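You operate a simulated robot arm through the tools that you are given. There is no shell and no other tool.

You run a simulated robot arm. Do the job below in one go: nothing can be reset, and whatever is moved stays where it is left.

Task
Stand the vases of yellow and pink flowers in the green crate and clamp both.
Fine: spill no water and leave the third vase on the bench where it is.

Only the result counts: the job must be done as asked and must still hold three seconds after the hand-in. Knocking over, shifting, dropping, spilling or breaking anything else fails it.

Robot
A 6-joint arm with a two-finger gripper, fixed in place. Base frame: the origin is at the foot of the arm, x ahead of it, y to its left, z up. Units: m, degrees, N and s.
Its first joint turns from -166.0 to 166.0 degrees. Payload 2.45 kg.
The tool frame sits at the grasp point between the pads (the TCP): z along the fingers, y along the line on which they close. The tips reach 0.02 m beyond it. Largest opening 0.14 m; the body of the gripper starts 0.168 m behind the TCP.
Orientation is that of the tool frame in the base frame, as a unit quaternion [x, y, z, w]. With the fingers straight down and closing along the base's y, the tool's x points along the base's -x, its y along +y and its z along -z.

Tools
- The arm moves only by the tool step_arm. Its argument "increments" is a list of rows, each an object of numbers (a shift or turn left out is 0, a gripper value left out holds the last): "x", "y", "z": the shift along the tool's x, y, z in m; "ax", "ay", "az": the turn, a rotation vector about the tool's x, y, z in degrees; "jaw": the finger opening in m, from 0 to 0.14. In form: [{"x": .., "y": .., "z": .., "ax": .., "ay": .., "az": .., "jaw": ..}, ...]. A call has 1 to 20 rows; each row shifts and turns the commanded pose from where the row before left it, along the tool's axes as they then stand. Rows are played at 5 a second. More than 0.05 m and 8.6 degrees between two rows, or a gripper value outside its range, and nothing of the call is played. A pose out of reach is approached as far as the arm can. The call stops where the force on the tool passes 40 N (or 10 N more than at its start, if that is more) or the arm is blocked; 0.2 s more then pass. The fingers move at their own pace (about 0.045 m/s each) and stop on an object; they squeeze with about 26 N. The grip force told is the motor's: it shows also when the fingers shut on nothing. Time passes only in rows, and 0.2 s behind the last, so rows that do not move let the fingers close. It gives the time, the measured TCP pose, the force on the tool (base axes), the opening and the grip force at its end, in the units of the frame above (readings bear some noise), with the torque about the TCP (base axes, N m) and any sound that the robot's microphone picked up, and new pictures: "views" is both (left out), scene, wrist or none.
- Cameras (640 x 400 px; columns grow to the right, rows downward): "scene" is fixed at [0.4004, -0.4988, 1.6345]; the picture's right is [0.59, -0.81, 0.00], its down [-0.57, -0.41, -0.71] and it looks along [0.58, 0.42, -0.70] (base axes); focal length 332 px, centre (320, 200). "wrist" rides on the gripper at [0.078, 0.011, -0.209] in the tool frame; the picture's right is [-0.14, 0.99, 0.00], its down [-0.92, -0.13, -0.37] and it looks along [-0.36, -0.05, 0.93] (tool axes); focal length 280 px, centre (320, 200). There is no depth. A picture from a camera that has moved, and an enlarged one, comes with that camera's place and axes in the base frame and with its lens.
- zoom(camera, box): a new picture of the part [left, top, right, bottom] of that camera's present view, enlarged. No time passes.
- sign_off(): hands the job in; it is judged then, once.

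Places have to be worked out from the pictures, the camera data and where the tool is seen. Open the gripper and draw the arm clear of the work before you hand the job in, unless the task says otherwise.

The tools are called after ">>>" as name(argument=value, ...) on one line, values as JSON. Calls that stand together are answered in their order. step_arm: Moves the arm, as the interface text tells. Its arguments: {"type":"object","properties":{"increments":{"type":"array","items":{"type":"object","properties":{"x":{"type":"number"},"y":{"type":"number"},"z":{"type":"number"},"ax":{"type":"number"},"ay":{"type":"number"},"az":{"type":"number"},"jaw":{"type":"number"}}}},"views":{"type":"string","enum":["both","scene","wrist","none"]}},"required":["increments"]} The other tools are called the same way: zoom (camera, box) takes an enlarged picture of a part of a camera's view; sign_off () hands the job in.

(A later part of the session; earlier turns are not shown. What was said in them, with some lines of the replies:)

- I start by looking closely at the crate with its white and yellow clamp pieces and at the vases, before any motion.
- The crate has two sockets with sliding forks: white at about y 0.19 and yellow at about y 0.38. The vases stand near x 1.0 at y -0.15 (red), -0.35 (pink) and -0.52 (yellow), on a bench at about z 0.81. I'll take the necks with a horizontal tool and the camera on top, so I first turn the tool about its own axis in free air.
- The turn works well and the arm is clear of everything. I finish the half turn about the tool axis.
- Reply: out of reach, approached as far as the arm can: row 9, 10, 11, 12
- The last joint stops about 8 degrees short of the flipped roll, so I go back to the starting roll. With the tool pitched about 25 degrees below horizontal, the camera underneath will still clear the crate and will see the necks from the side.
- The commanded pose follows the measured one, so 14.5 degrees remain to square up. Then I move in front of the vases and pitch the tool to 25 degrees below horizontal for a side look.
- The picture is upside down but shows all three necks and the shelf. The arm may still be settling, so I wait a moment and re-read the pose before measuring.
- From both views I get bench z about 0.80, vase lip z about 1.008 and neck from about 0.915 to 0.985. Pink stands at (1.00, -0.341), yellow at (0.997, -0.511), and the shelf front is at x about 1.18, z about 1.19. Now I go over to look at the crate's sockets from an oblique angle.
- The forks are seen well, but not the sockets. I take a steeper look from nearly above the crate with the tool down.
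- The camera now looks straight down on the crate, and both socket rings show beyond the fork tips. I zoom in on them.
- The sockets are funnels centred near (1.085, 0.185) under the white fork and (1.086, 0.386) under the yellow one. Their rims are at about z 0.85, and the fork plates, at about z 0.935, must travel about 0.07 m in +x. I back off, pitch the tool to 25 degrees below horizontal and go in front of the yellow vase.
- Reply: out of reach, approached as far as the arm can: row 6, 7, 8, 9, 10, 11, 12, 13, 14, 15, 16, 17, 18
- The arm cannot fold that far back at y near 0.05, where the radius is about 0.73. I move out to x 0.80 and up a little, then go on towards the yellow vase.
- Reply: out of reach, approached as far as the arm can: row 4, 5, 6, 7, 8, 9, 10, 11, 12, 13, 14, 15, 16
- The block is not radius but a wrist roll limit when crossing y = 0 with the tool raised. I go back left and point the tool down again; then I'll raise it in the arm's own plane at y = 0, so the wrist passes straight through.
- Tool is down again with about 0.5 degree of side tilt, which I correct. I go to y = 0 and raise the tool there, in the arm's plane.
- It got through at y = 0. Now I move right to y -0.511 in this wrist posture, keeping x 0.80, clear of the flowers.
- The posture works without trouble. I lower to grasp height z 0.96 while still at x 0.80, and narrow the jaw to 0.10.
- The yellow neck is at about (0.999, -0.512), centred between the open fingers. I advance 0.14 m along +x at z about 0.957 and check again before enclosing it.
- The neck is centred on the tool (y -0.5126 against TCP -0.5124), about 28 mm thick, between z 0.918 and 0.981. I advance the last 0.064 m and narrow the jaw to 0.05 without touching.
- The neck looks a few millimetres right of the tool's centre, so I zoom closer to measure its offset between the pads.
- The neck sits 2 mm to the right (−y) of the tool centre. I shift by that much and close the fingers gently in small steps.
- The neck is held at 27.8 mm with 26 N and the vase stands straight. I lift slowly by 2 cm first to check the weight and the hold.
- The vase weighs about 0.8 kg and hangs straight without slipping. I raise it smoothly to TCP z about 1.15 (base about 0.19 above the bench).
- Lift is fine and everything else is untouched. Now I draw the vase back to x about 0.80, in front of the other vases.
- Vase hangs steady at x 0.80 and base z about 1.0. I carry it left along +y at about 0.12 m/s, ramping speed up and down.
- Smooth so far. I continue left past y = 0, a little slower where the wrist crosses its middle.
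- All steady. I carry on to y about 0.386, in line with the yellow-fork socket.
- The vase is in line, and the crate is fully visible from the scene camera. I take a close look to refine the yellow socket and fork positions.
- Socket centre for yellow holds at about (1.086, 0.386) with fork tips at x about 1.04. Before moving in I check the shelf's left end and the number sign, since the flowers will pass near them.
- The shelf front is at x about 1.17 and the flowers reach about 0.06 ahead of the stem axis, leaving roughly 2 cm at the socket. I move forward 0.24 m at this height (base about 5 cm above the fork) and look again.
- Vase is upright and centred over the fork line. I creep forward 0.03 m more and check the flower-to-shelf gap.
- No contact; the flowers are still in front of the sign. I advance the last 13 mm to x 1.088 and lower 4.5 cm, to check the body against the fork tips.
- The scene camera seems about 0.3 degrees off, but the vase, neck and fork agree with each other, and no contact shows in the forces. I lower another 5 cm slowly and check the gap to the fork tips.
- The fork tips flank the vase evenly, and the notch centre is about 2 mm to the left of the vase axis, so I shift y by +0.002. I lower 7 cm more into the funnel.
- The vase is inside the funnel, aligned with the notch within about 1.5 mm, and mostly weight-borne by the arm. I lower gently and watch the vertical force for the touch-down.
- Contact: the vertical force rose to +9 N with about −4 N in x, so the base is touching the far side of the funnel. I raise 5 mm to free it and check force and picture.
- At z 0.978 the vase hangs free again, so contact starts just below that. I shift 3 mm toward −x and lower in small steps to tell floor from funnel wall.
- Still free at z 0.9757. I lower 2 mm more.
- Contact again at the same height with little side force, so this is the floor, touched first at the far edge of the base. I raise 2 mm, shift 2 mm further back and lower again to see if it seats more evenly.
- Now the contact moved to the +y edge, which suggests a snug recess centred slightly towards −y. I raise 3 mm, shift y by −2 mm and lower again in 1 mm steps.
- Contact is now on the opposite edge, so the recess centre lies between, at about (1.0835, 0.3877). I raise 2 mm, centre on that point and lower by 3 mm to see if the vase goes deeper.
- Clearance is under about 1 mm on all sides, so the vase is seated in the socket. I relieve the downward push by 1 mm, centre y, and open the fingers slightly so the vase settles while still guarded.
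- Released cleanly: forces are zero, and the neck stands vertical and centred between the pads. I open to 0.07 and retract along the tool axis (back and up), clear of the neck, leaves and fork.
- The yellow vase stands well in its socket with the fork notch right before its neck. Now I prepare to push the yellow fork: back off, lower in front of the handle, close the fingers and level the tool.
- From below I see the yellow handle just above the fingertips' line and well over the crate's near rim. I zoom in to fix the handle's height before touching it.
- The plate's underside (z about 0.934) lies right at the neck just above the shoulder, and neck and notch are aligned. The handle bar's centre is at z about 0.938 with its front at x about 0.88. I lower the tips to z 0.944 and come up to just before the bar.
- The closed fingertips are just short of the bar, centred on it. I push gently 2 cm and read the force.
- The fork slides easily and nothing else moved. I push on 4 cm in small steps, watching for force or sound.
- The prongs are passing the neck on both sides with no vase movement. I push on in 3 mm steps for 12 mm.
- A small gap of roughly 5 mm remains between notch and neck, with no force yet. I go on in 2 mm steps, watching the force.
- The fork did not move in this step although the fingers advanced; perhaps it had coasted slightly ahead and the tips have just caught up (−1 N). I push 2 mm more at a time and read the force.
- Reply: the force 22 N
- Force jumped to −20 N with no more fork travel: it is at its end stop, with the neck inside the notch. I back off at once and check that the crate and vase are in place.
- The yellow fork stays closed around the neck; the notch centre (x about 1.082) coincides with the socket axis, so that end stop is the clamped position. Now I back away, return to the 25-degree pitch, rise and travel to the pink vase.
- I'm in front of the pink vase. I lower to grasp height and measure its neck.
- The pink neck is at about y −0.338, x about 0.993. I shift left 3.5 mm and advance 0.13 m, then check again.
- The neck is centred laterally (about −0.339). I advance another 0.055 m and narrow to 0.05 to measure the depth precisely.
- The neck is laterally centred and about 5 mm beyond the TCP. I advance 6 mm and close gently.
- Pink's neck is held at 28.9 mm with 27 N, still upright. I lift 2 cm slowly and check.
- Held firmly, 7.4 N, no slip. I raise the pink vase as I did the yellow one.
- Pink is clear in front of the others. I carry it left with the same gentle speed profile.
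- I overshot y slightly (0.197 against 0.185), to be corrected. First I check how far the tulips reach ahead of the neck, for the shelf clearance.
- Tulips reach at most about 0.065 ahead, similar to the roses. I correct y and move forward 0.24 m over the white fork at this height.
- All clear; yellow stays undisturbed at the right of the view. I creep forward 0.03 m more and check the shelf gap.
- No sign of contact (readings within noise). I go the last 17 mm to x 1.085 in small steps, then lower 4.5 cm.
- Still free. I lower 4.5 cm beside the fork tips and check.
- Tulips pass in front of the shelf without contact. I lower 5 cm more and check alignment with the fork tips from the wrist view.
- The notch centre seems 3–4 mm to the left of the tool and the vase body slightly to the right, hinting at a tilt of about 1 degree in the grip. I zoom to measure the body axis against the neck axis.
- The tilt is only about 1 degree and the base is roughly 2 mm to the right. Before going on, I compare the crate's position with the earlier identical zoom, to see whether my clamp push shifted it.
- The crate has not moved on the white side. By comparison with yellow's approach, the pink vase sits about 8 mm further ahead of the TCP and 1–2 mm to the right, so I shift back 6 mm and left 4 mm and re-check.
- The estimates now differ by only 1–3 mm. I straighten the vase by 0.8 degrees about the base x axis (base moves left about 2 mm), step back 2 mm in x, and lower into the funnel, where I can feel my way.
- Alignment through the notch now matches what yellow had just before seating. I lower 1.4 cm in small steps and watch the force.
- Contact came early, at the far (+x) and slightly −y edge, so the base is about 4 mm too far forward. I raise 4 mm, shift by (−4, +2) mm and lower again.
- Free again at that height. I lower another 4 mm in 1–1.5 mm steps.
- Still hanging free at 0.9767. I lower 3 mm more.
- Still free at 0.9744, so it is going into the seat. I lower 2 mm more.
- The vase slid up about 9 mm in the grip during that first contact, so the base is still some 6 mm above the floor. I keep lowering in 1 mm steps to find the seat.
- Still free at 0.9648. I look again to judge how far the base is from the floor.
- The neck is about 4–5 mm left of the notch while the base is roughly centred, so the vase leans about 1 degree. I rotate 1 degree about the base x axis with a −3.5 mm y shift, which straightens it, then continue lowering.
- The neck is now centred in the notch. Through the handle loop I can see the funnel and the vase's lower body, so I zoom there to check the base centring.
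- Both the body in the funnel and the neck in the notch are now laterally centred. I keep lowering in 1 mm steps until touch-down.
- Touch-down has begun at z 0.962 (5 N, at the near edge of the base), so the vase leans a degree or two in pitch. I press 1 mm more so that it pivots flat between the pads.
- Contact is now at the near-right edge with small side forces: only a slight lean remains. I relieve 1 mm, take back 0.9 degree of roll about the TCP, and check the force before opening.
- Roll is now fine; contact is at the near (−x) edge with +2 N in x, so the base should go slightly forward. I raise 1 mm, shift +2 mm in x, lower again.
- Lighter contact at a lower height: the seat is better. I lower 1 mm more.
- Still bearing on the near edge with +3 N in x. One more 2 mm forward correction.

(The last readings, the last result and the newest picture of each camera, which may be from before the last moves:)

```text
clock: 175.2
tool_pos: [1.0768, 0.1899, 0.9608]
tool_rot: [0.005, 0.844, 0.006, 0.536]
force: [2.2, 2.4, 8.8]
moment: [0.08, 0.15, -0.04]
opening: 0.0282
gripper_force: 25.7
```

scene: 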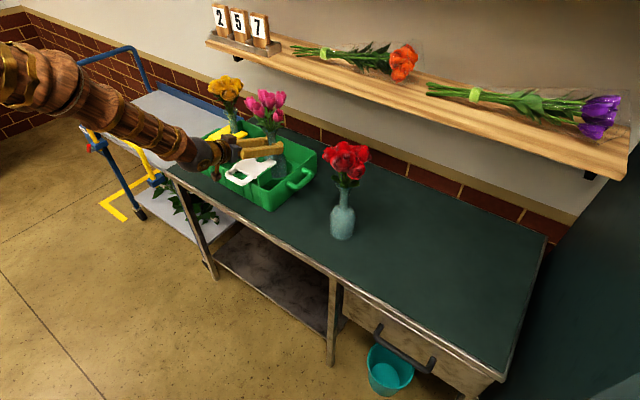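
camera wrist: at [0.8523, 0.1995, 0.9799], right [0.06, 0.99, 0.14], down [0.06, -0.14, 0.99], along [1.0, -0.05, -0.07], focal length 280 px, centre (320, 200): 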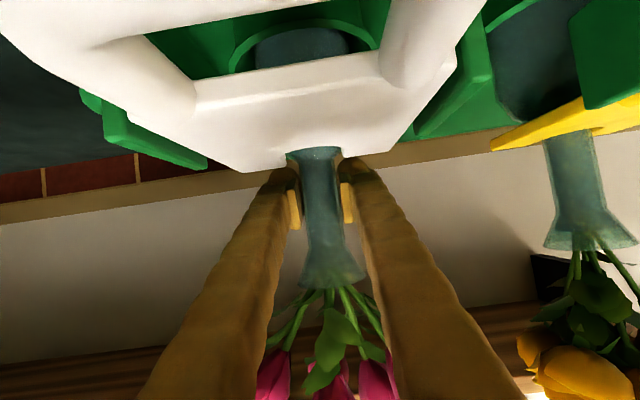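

The base now presses on the floor over a broader area (about 16 N). I relieve 0.7 mm and open the fingers in small steps so it settles.

>>> step_arm(increments=[{"x": -0.00063, "z": -0.0003}, {"x": 0}, {"x": 0, "jaw": 0.029}, {"x": 0, "jaw": 0.03}, {"x": 0, "jaw": 0.031}, {"x": 0, "jaw": 0.032}, {"x": 0, "jaw": 0.034}, {"x": 0, "jaw": 0.036}, {"x": 0, "jaw": 0.038}, {"x": 0}, {"x": 0}], views="both")

>>> zoom(camera="wrist", box=[200, 80, 440, 230])

>>> zoom(camera="wrist", box=[210, 0, 402, 120])

>>> zoom(camera="scene", box=[220, 70, 316, 190])

```text
clock: 177.6
tool_pos: [1.0774, 0.1891, 0.9611]
tool_rot: [0.004, 0.844, 0.007, 0.536]
force: [0.6, 0.9, -0.5]
moment: [-0.04, 0.01, -0.02]
opening: 0.038
gripper_force: 0.0
camera wrist: at [0.8557, 0.1997, 0.9791], right [0.06, 0.99, 0.14], down [0.06, -0.14, 0.99], along [1.0, -0.05, -0.07], focal length 280 px, centre (320, 200)
```

scene: 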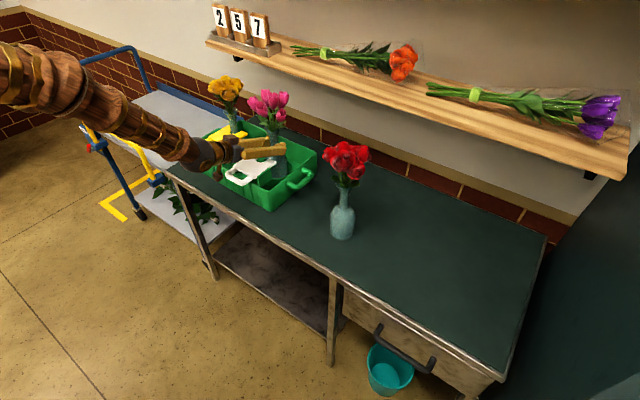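
wrist: 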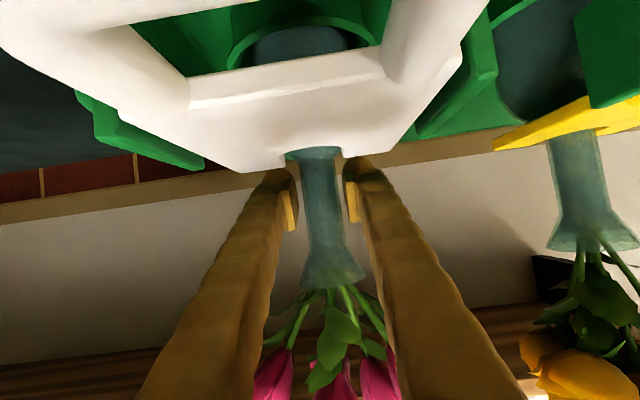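

```text
2.67 times, centred on (320, 155) of wrist
camera zoom: at [0.8557, 0.1997, 0.9791], right [0.06, 0.99, 0.14], down [0.06, -0.14, 0.99], along [1.0, -0.05, -0.07], focal length 748 px, centre (320, 320)
```

zoom: 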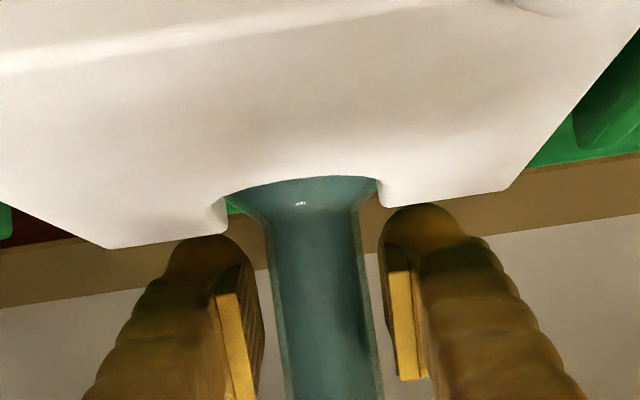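

```text
3.33 times, centred on (306, 60) of wrist
camera zoom: at [0.8557, 0.1997, 0.9791], right [0.06, 0.99, 0.14], down [0.06, -0.14, 0.99], along [1.0, -0.05, -0.07], focal length 935 px, centre (367, 667)
```

zoom: 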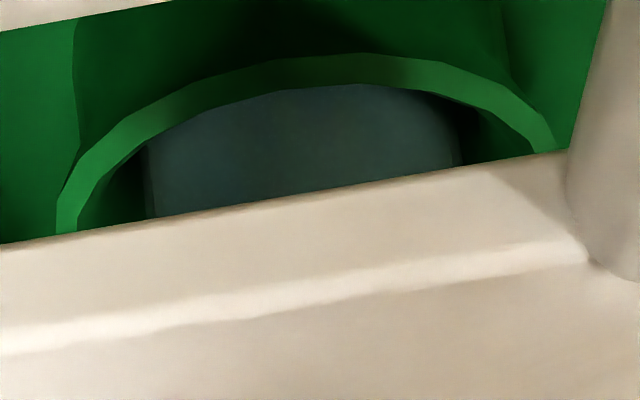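

```text
3.33 times, centred on (268, 130) of scene
camera zoom: at [0.4004, -0.4988, 1.6345], right [0.59, -0.81, 0.0], down [-0.57, -0.41, -0.71], along [0.58, 0.42, -0.7], focal length 1108 px, centre (493, 433)
```

zoom: 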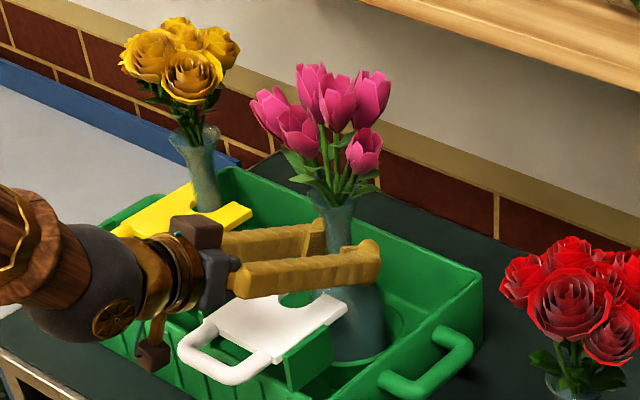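

Pink stands freely in its socket, with its neck within about 1 mm of the notch centre. I open to 0.07 and retract along the tool axis as before.

>>> step_arm(increments=[{"x": 0, "jaw": 0.05}, {"x": 0, "jaw": 0.07}, {"x": 0}, {"z": -0.005}, {"z": -0.01}, {"z": -0.015}, {"z": -0.02}, {"z": -0.025}, {"z": -0.025}, {"z": -0.025}, {"z": -0.025}, {"z": -0.025}, {"z": -0.025}, {"z": -0.025}, {"z": -0.025}, {"z": -0.02}, {"x": 0}, {"x": 0}], views="both")

>>> zoom(camera="scene", box=[180, 60, 340, 220])

>>> zoom(camera="wrist", box=[200, 0, 440, 150])

```text
clock: 181.4
tool_pos: [0.8317, 0.1866, 1.0762]
tool_rot: [0.005, 0.844, 0.006, 0.536]
force: [0.2, 0.0, 0.3]
moment: [0.0, 0.0, 0.01]
opening: 0.0702
gripper_force: 0.0
camera wrist: at [0.6103, 0.1981, 1.0947], right [0.06, 0.99, 0.14], down [0.06, -0.14, 0.99], along [1.0, -0.05, -0.07], focal length 280 px, centre (320, 200)
```

scene: 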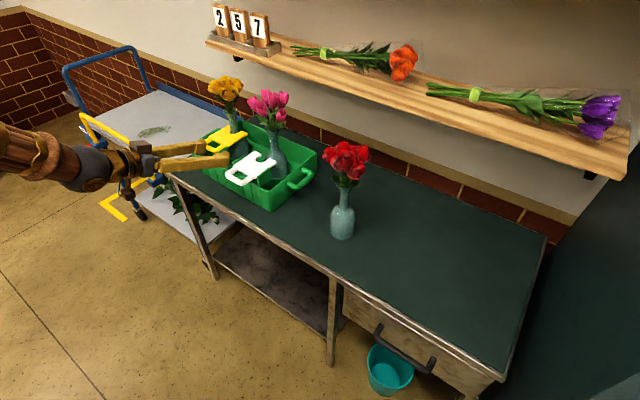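
wrist: 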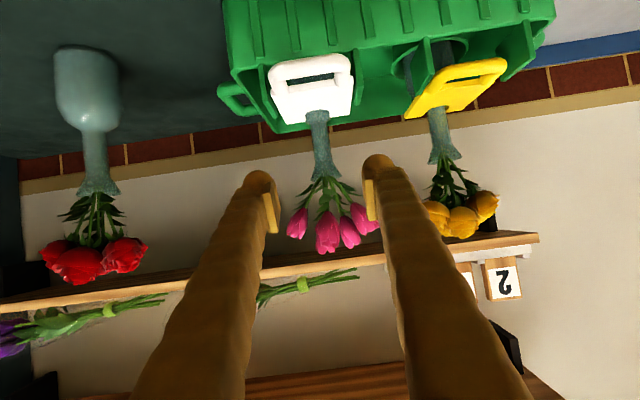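

```text
2.50 times, centred on (260, 140) of scene
camera zoom: at [0.4004, -0.4988, 1.6345], right [0.59, -0.81, 0.0], down [-0.57, -0.41, -0.71], along [0.58, 0.42, -0.7], focal length 831 px, centre (470, 350)
```

zoom: 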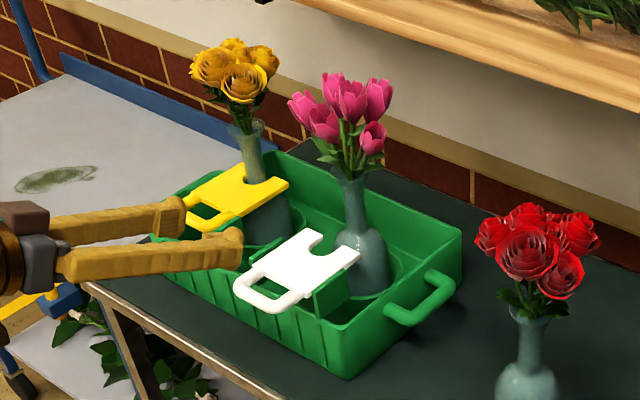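

```text
2.67 times, centred on (320, 75) of wrist
camera zoom: at [0.6103, 0.1981, 1.0947], right [0.06, 0.99, 0.14], down [0.06, -0.14, 0.99], along [1.0, -0.05, -0.07], focal length 748 px, centre (320, 533)
```

zoom: 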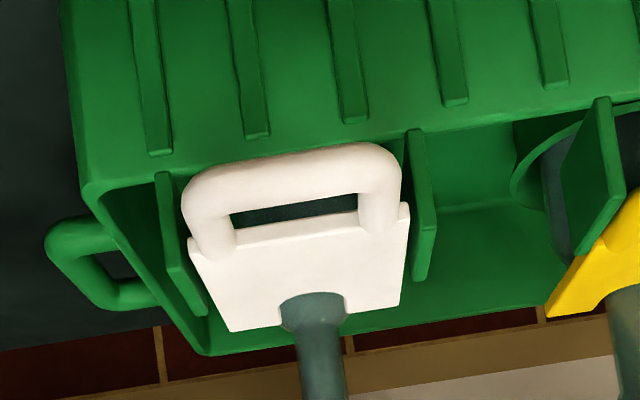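

Both vases stand upright in the crate. Now for the white fork: I square the roll, back off, lower in front of its handle, level the tool and close the fingers.

>>> step_arm(increments=[{"ax": 0.338, "az": -0.725, "jaw": 0.0}, {"x": 0.00888, "z": -0.01903}, {"x": 0.00888, "z": -0.01903}, {"x": 0.02266, "z": 0.01057}, {"x": 0.02266, "z": 0.01057}, {"x": 0.02266, "z": 0.01057}, {"x": 0.02266, "z": 0.01057}, {"x": 0.02266, "z": 0.01057}, {"ay": -5}, {"ay": -5}, {"ay": -5}, {"ay": -5}, {"ay": -5}, {"x": 0}, {"x": 0}], views="both")

>>> zoom(camera="wrist", box=[240, 90, 400, 190])

```text
clock: 184.6
tool_pos: [0.7906, 0.1887, 0.9515]
tool_rot: [0.002, 0.709, 0.0, 0.705]
force: [-0.3, 0.5, 0.0]
moment: [0.01, 0.01, 0.01]
opening: 0.0
gripper_force: 25.9
camera wrist: at [0.5817, 0.1992, 0.8731], right [0.0, 0.99, 0.14], down [-0.37, -0.13, 0.92], along [0.93, -0.05, 0.36], focal length 280 px, centre (320, 200)
```

scene: 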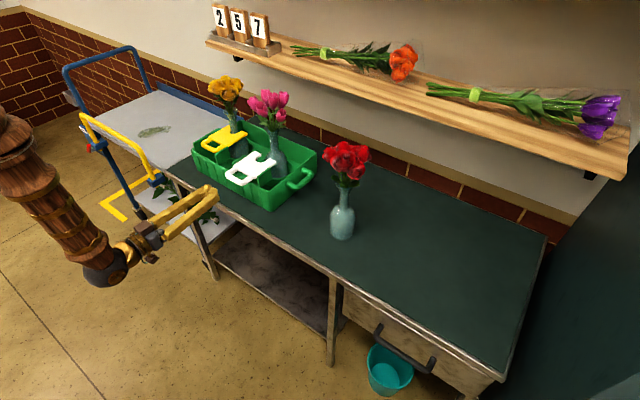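
wrist: 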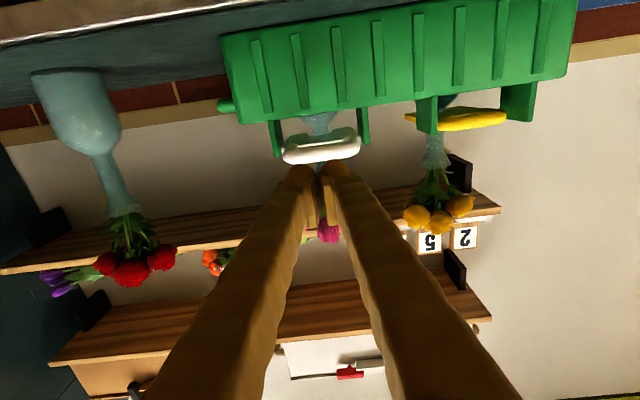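

```text
4.00 times, centred on (320, 140) of wrist
camera zoom: at [0.5817, 0.1992, 0.8731], right [0.0, 0.99, 0.14], down [-0.37, -0.13, 0.92], along [0.93, -0.05, 0.36], focal length 1122 px, centre (320, 440)
```

zoom: 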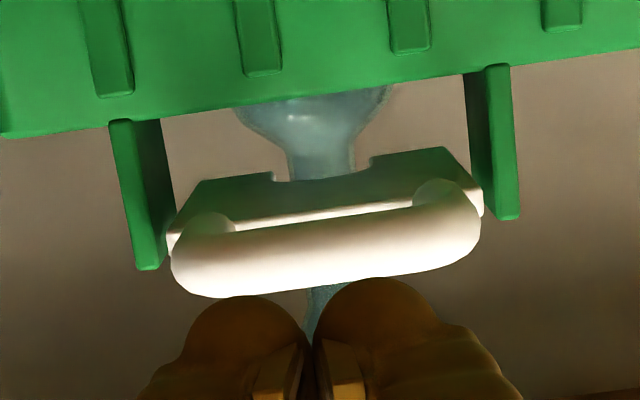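

The white handle is centred ahead of the tips, as yellow's was, and the pink neck is aligned with its notch. I lower 7.5 mm and come up to the bar.

>>> step_arm(increments=[{"x": 0.0075}, {"z": 0.02}, {"z": 0.02}, {"z": 0.018}, {"x": 0}, {"z": 0.005}, {"z": 0.005}, {"z": 0.005}, {"z": 0.005}, {"x": 0}], views="both")

>>> zoom(camera="scene", box=[190, 110, 318, 190])

```text
clock: 186.8
tool_pos: [0.869, 0.1856, 0.9439]
tool_rot: [0.002, 0.708, -0.001, 0.706]
force: [-0.6, -1.4, -0.4]
moment: [-0.04, 0.01, 0.0]
opening: 0.0
gripper_force: 26.1
camera wrist: at [0.6595, 0.1984, 0.8662], right [0.0, 0.99, 0.14], down [-0.37, -0.13, 0.92], along [0.93, -0.05, 0.36], focal length 280 px, centre (320, 200)
```

scene: 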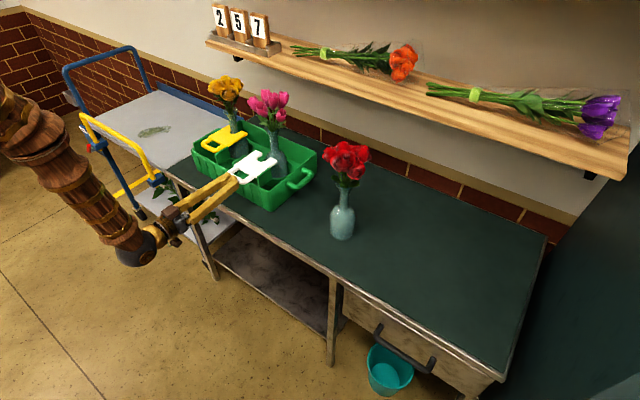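
wrist: 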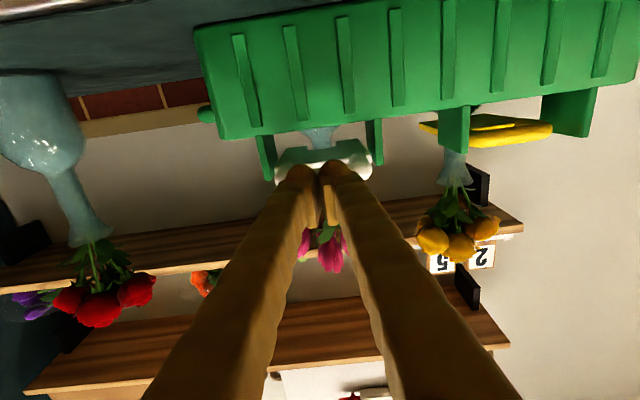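

```text
5.00 times, centred on (254, 150) of scene
camera zoom: at [0.4004, -0.4988, 1.6345], right [0.59, -0.81, 0.0], down [-0.57, -0.41, -0.71], along [0.58, 0.42, -0.7], focal length 1662 px, centre (650, 450)
```

zoom: 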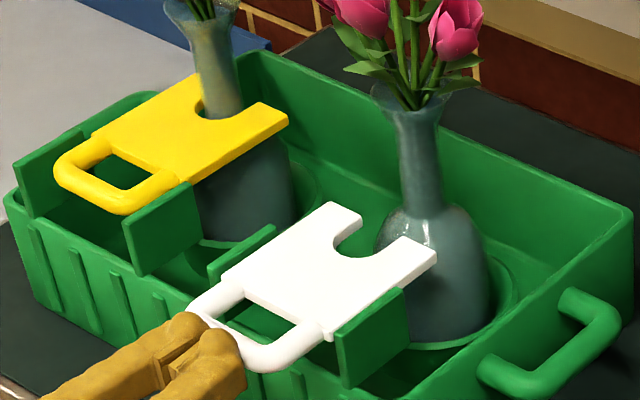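

The white fork has started to slide. I push on 4 cm in small steps.

>>> step_arm(increments=[{"z": 0.005}, {"z": 0.005}, {"z": 0.005}, {"z": 0.005}, {"z": 0.005}, {"z": 0.005}, {"z": 0.005}, {"z": 0.005}, {"x": 0}], views="both")

>>> zoom(camera="scene", box=[190, 110, 318, 190])

>>> zoom(camera="wrist", box=[240, 90, 400, 190])

```text
clock: 188.8
tool_pos: [0.9099, 0.1869, 0.9423]
tool_rot: [0.001, 0.708, 0.0, 0.706]
force: [-0.5, -0.2, 0.1]
moment: [-0.02, 0.01, -0.02]
opening: 0.0001
gripper_force: 26.3
camera wrist: at [0.7, 0.1981, 0.8652], right [0.0, 0.99, 0.14], down [-0.37, -0.13, 0.92], along [0.93, -0.05, 0.36], focal length 280 px, centre (320, 200)
```

scene: 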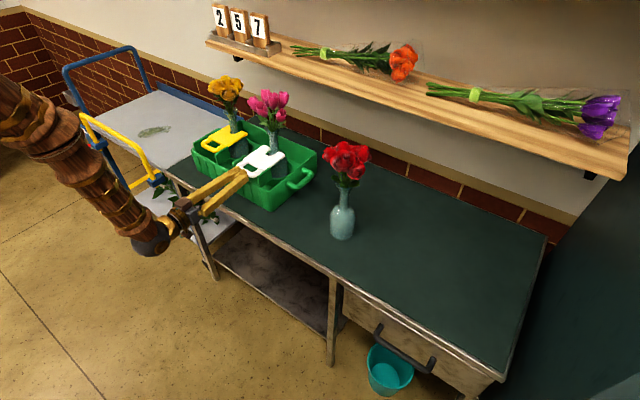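
wrist: 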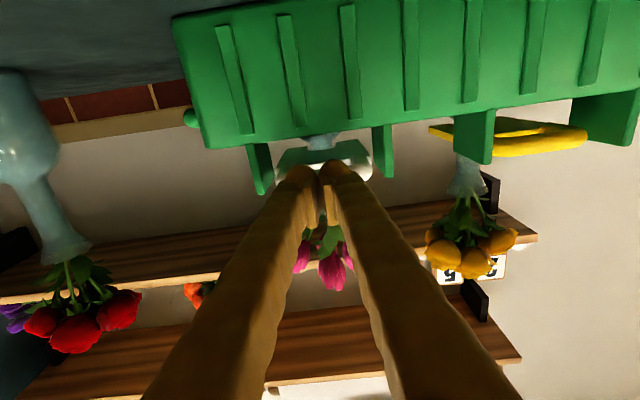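

```text
5.00 times, centred on (254, 150) of scene
camera zoom: at [0.4004, -0.4988, 1.6345], right [0.59, -0.81, 0.0], down [-0.57, -0.41, -0.71], along [0.58, 0.42, -0.7], focal length 1662 px, centre (650, 450)
```

zoom: 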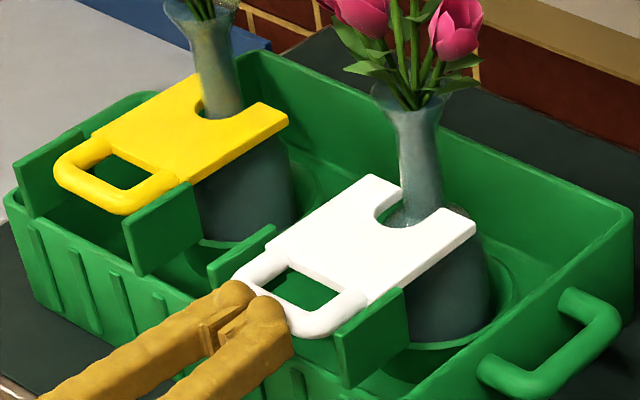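

```text
4.00 times, centred on (320, 140) of wrist
camera zoom: at [0.7, 0.1981, 0.8652], right [0.0, 0.99, 0.14], down [-0.37, -0.13, 0.92], along [0.93, -0.05, 0.36], focal length 1122 px, centre (320, 440)
```

zoom: 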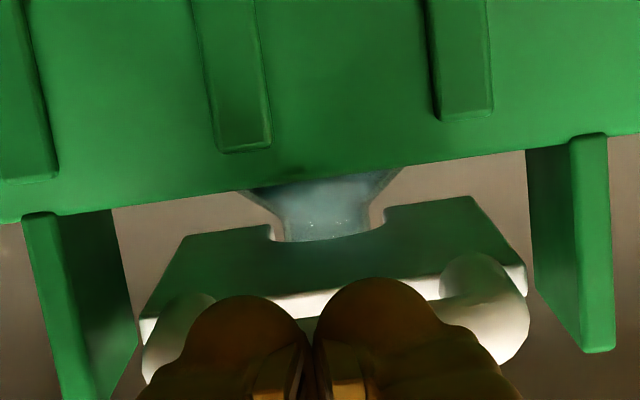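

The prongs pass the pink neck on both sides with no force. I push 9 mm more in 3 mm steps.

>>> step_arm(increments=[{"z": 0.003}, {"z": 0.003}, {"z": 0.003}, {"x": 0}], views="none")

>>> zoom(camera="scene", box=[220, 120, 316, 180])

```text
clock: 189.8
tool_pos: [0.918, 0.1864, 0.9419]
tool_rot: [0.001, 0.708, 0.0, 0.706]
force: [-0.8, -1.2, -0.3]
moment: [-0.01, 0.0, 0.02]
opening: 0.0
gripper_force: 25.8
```

```text
6.67 times, centred on (268, 150) of scene
camera zoom: at [0.4004, -0.4988, 1.6345], right [0.59, -0.81, 0.0], down [-0.57, -0.41, -0.71], along [0.58, 0.42, -0.7], focal length 2217 px, centre (667, 533)
```

zoom: 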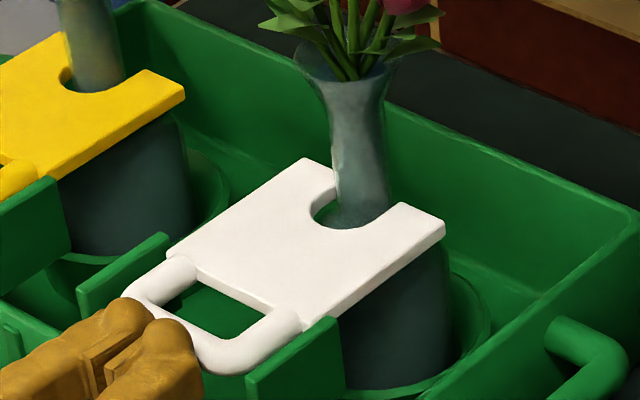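

The gap ahead of the notch is still about a centimetre. I push 6 mm more.

>>> step_arm(increments=[{"z": 0.002}, {"z": 0.002}, {"z": 0.002}, {"x": 0}], views="none")

>>> zoom(camera="scene", box=[220, 120, 316, 180])

```text
clock: 190.8
tool_pos: [0.9231, 0.1876, 0.942]
tool_rot: [0.002, 0.708, -0.001, 0.706]
force: [-0.2, 1.6, 0.1]
moment: [0.01, 0.01, 0.02]
opening: 0.0001
gripper_force: 26.5
```

```text
6.67 times, centred on (268, 150) of scene
camera zoom: at [0.4004, -0.4988, 1.6345], right [0.59, -0.81, 0.0], down [-0.57, -0.41, -0.71], along [0.58, 0.42, -0.7], focal length 2217 px, centre (667, 533)
```

zoom: 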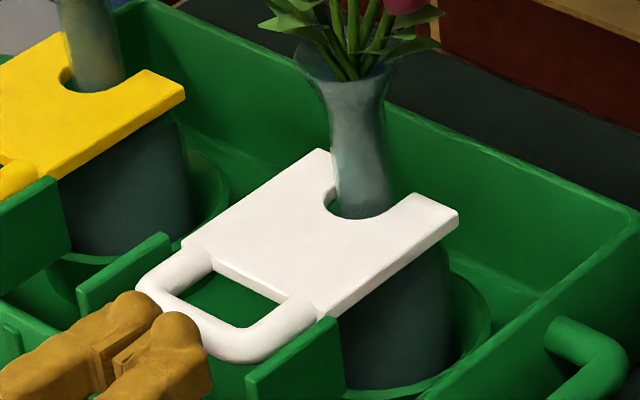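

The fork slid ahead to a small crescent gap, just as yellow's did at its end stop. I nudge 1–2 mm at a time to confirm the stop, with an eye on the force.

>>> step_arm(increments=[{"z": 0.002}, {"x": 0}], views="none")

>>> zoom(camera="scene", box=[220, 120, 316, 180])

```text
clock: 191.4
tool_pos: [0.9241, 0.1849, 0.9431]
tool_rot: [0.0, 0.708, 0.0, 0.706]
force: [1.0, 0.4, 0.0]
moment: [0.03, 0.01, -0.01]
opening: 0.0
gripper_force: 25.9
```

```text
6.67 times, centred on (268, 150) of scene
camera zoom: at [0.4004, -0.4988, 1.6345], right [0.59, -0.81, 0.0], down [-0.57, -0.41, -0.71], along [0.58, 0.42, -0.7], focal length 2217 px, centre (667, 533)
```

zoom: 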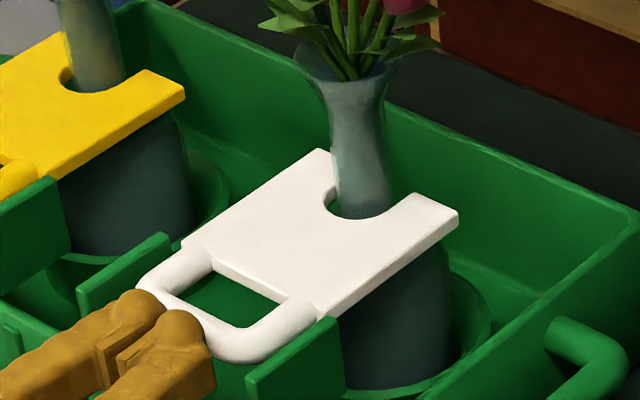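

Fork unchanged: it is already at its stop. One last 1.5 mm nudge to confirm contact without shoving the crate.

>>> step_arm(increments=[{"z": 0.0015}, {"x": 0}], views="none")

>>> zoom(camera="scene", box=[220, 120, 316, 180])

```text
clock: 192.0
tool_pos: [0.9266, 0.1868, 0.9429]
tool_rot: [0.002, 0.708, -0.001, 0.706]
force: [-0.3, 1.4, 0.5]
moment: [0.02, -0.01, 0.02]
opening: 0.0003
gripper_force: 26.0
```

```text
6.67 times, centred on (268, 150) of scene
camera zoom: at [0.4004, -0.4988, 1.6345], right [0.59, -0.81, 0.0], down [-0.57, -0.41, -0.71], along [0.58, 0.42, -0.7], focal length 2217 px, centre (667, 533)
```

zoom: 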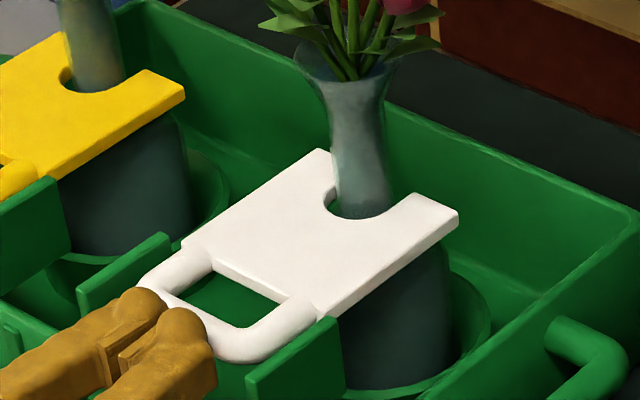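

>>> step_arm(increments=[{"z": 0.001}, {"x": 0}], views="none")

```text
clock: 192.6
tool_pos: [0.929, 0.1864, 0.9428]
tool_rot: [0.001, 0.708, 0.0, 0.706]
force: [0.0, 0.5, -0.5]
moment: [-0.02, 0.0, 0.05]
opening: 0.0
gripper_force: 26.6
```

No force yet at x 0.929; I check the picture before any further nudge.

>>> zoom(camera="scene", box=[220, 120, 316, 180])

>>> zoom(camera="scene", box=[180, 100, 276, 160])

>>> zoom(camera="wrist", box=[240, 90, 400, 190])

```text
6.67 times, centred on (268, 150) of scene
camera zoom: at [0.4004, -0.4988, 1.6345], right [0.59, -0.81, 0.0], down [-0.57, -0.41, -0.71], along [0.58, 0.42, -0.7], focal length 2217 px, centre (667, 533)
```

zoom: 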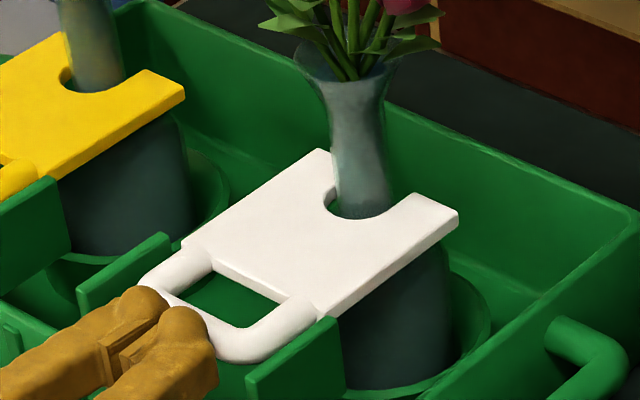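

```text
6.67 times, centred on (228, 130) of scene
camera zoom: at [0.4004, -0.4988, 1.6345], right [0.59, -0.81, 0.0], down [-0.57, -0.41, -0.71], along [0.58, 0.42, -0.7], focal length 2217 px, centre (933, 667)
```

zoom: 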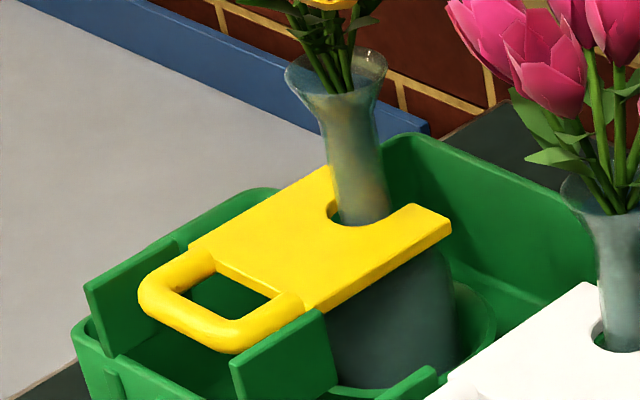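

```text
4.00 times, centred on (320, 140) of wrist
camera zoom: at [0.7192, 0.1986, 0.8655], right [0.0, 0.99, 0.14], down [-0.37, -0.13, 0.92], along [0.93, -0.05, 0.36], focal length 1122 px, centre (320, 440)
```

zoom: 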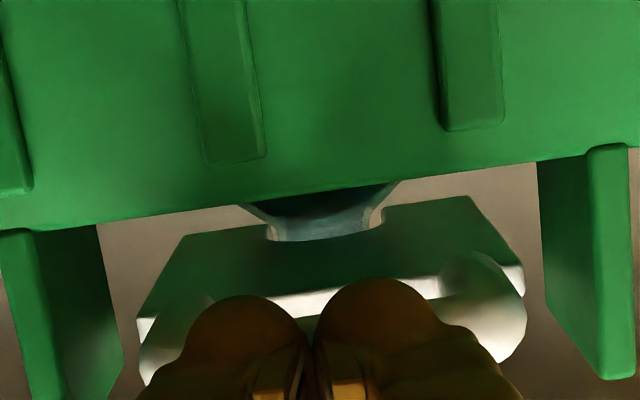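

Seen from below, the white plate sits at the same place relative to the tool as yellow's did at its stop, to within 2 mm. I make one 1 mm nudge to feel the stop.

>>> step_arm(increments=[{"z": 0.001}, {"x": 0}], views="none")

>>> zoom(camera="scene", box=[220, 120, 316, 180])

```text
clock: 193.2
tool_pos: [0.9289, 0.187, 0.9429]
tool_rot: [0.001, 0.708, 0.0, 0.706]
force: [-11.8, 0.2, 5.0]
moment: [0.03, -0.01, 0.1]
opening: 0.0059
gripper_force: 26.3
```

```text
6.67 times, centred on (268, 150) of scene
camera zoom: at [0.4004, -0.4988, 1.6345], right [0.59, -0.81, 0.0], down [-0.57, -0.41, -0.71], along [0.58, 0.42, -0.7], focal length 2217 px, centre (667, 533)
```

zoom: 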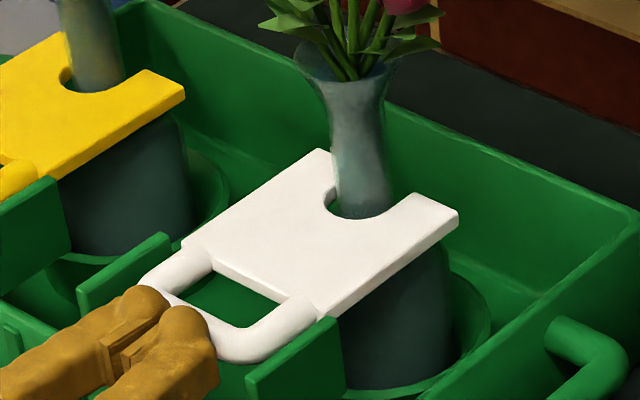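

The stop is confirmed (−12 N, nothing moves). I back straight off, rise clear and open the gripper.

>>> step_arm(increments=[{"z": -0.003}, {"z": -0.01}, {"z": -0.02}, {"z": -0.03}, {"z": -0.035}, {"z": -0.035}, {"x": 0}, {"ay": 5}, {"ay": 5}, {"ay": 5}, {"ay": 5}, {"ay": 5}, {"x": -0.03625, "z": -0.0169, "jaw": 0.1}, {"x": -0.03625, "z": -0.0169}, {"x": -0.03625, "z": -0.0169}, {"x": -0.03625, "z": -0.0169}, {"x": 0}, {"x": 0}], views="both")

>>> zoom(camera="scene", box=[180, 60, 340, 220])

>>> zoom(camera="scene", box=[180, 100, 308, 180])

>>> zoom(camera="wrist", box=[200, 0, 520, 200])

```text
clock: 197.0
tool_pos: [0.7968, 0.1861, 1.1038]
tool_rot: [0.002, 0.845, 0.0, 0.535]
force: [0.1, -0.7, 0.4]
moment: [-0.01, 0.04, -0.01]
opening: 0.1001
gripper_force: 0.1
camera wrist: at [0.5758, 0.1974, 1.1218], right [0.06, 0.99, 0.13], down [0.06, -0.13, 0.99], along [1.0, -0.05, -0.07], focal length 280 px, centre (320, 200)
```

scene: 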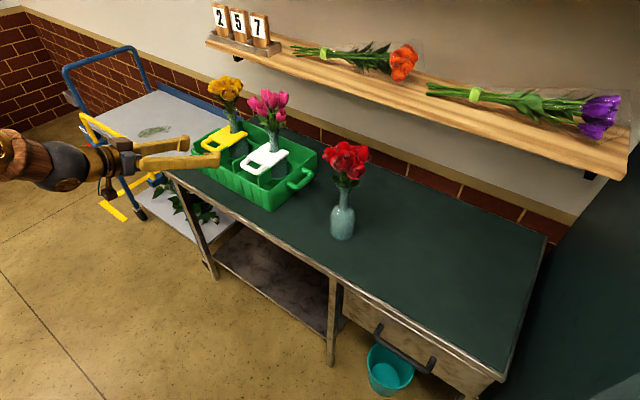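
wrist: 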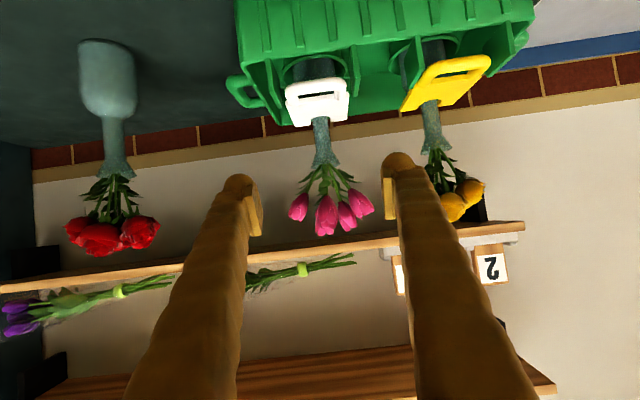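

```text
2.50 times, centred on (260, 140) of scene
camera zoom: at [0.4004, -0.4988, 1.6345], right [0.59, -0.81, 0.0], down [-0.57, -0.41, -0.71], along [0.58, 0.42, -0.7], focal length 831 px, centre (470, 350)
```

zoom: 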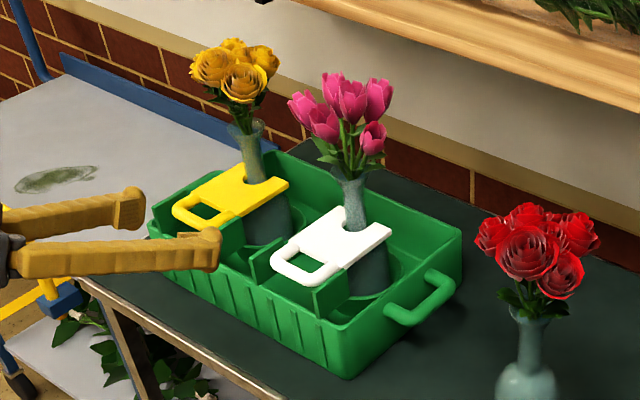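

```text
5.00 times, centred on (244, 140) of scene
camera zoom: at [0.4004, -0.4988, 1.6345], right [0.59, -0.81, 0.0], down [-0.57, -0.41, -0.71], along [0.58, 0.42, -0.7], focal length 1662 px, centre (700, 500)
```

zoom: 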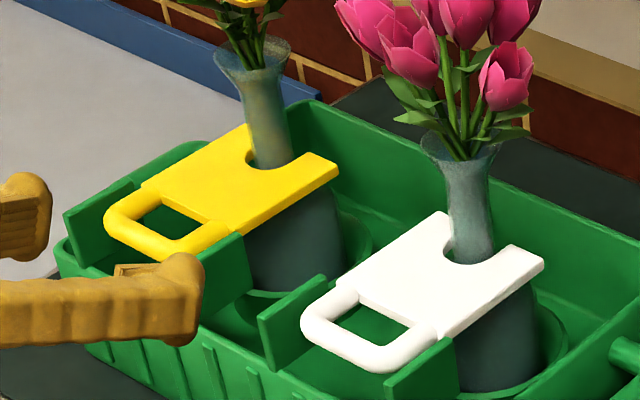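

```text
2.00 times, centred on (360, 100) of wrist
camera zoom: at [0.5758, 0.1974, 1.1218], right [0.06, 0.99, 0.13], down [0.06, -0.13, 0.99], along [1.0, -0.05, -0.07], focal length 561 px, centre (240, 400)
```

zoom: 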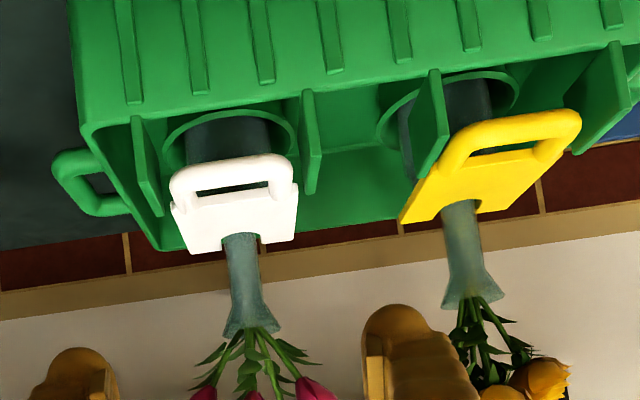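

Both vases stand upright in their funnels, with both forks closed around the necks; the red vase is where it was. I draw the arm further up and away, then check once more before handing in.

>>> step_arm(increments=[{"x": -0.0302, "z": -0.0141}, {"x": -0.0302, "z": -0.0141}, {"x": -0.0302, "z": -0.0141}, {"x": 0.0106, "z": -0.0227}, {"x": 0}, {"x": 0}, {"x": 0}, {"x": 0}, {"x": 0}], views="both")

>>> zoom(camera="scene", box=[180, 60, 400, 250])

```text
clock: 199.0
tool_pos: [0.7709, 0.1859, 1.2038]
tool_rot: [0.001, 0.845, 0.0, 0.535]
force: [1.6, -0.2, 0.8]
moment: [0.01, 0.0, 0.02]
opening: 0.0999
gripper_force: 0.1
camera wrist: at [0.5491, 0.1973, 1.2212], right [0.06, 0.99, 0.13], down [0.06, -0.13, 0.99], along [1.0, -0.05, -0.07], focal length 280 px, centre (320, 200)
```

scene: 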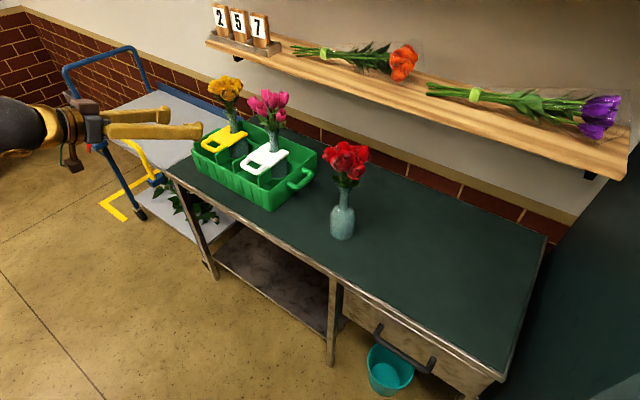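
wrist: 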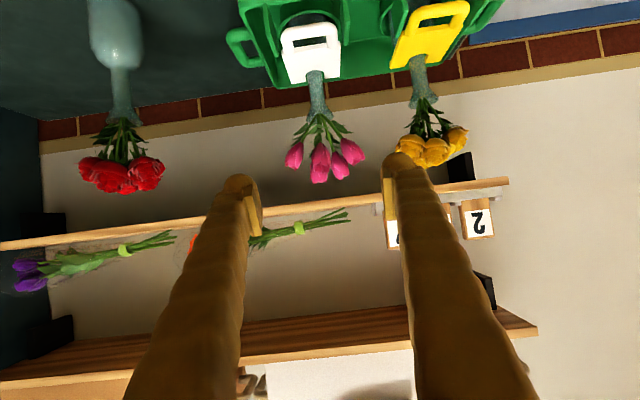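

```text
2.11 times, centred on (290, 155) of scene
camera zoom: at [0.4004, -0.4988, 1.6345], right [0.59, -0.81, 0.0], down [-0.57, -0.41, -0.71], along [0.58, 0.42, -0.7], focal length 700 px, centre (383, 295)
```

zoom: 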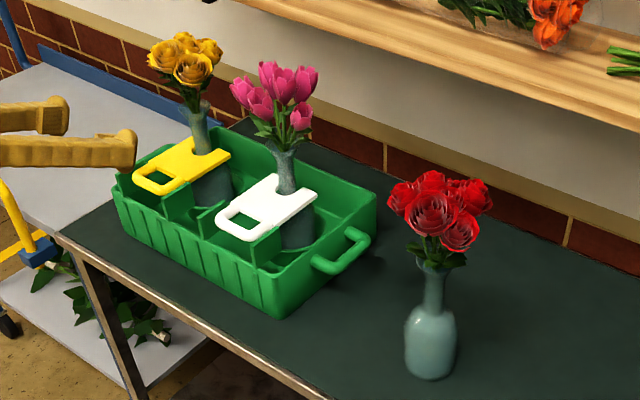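

Everything is steady: the yellow and pink vases stand clamped in the green crate, the bench shows no sign of water, and the red vase is untouched. The gripper is open and clear, so I hand in the job.

>>> sign_off()

```text
The job is handed in.
```

The yellow and pink vases are standing in the green crate, each clamped by a fork pushed home around its neck. I handed the job in. The yellow vase is in the socket with the yellow fork and the pink vase is under the white fork.

- **Clamps:** I pushed each fork until it stopped moving and resistance rose, about 20 N on yellow and 12 N on white. Both stayed closed when I backed off. No click was reported; I took the hard stop as clamped.
- **Water:** The pictures show no sign of spilled water. I moved both vases slowly and nearly upright. The pink one leaned a degree or two while I set it down, and stood straight once released.
- **Pink vase:** It slid up about 9 mm in the grip when it first touched the socket wall. I re-centred it and set it down again, and it is now seated properly.
- **Crate:** Pushing the yellow fork to its stop shifted that side of the crate by about 1.5 mm. The white side showed no movement.
- **Red vase:** It was never touched and is still in its place on the bench.

The gripper is open and the arm is clear of the work.
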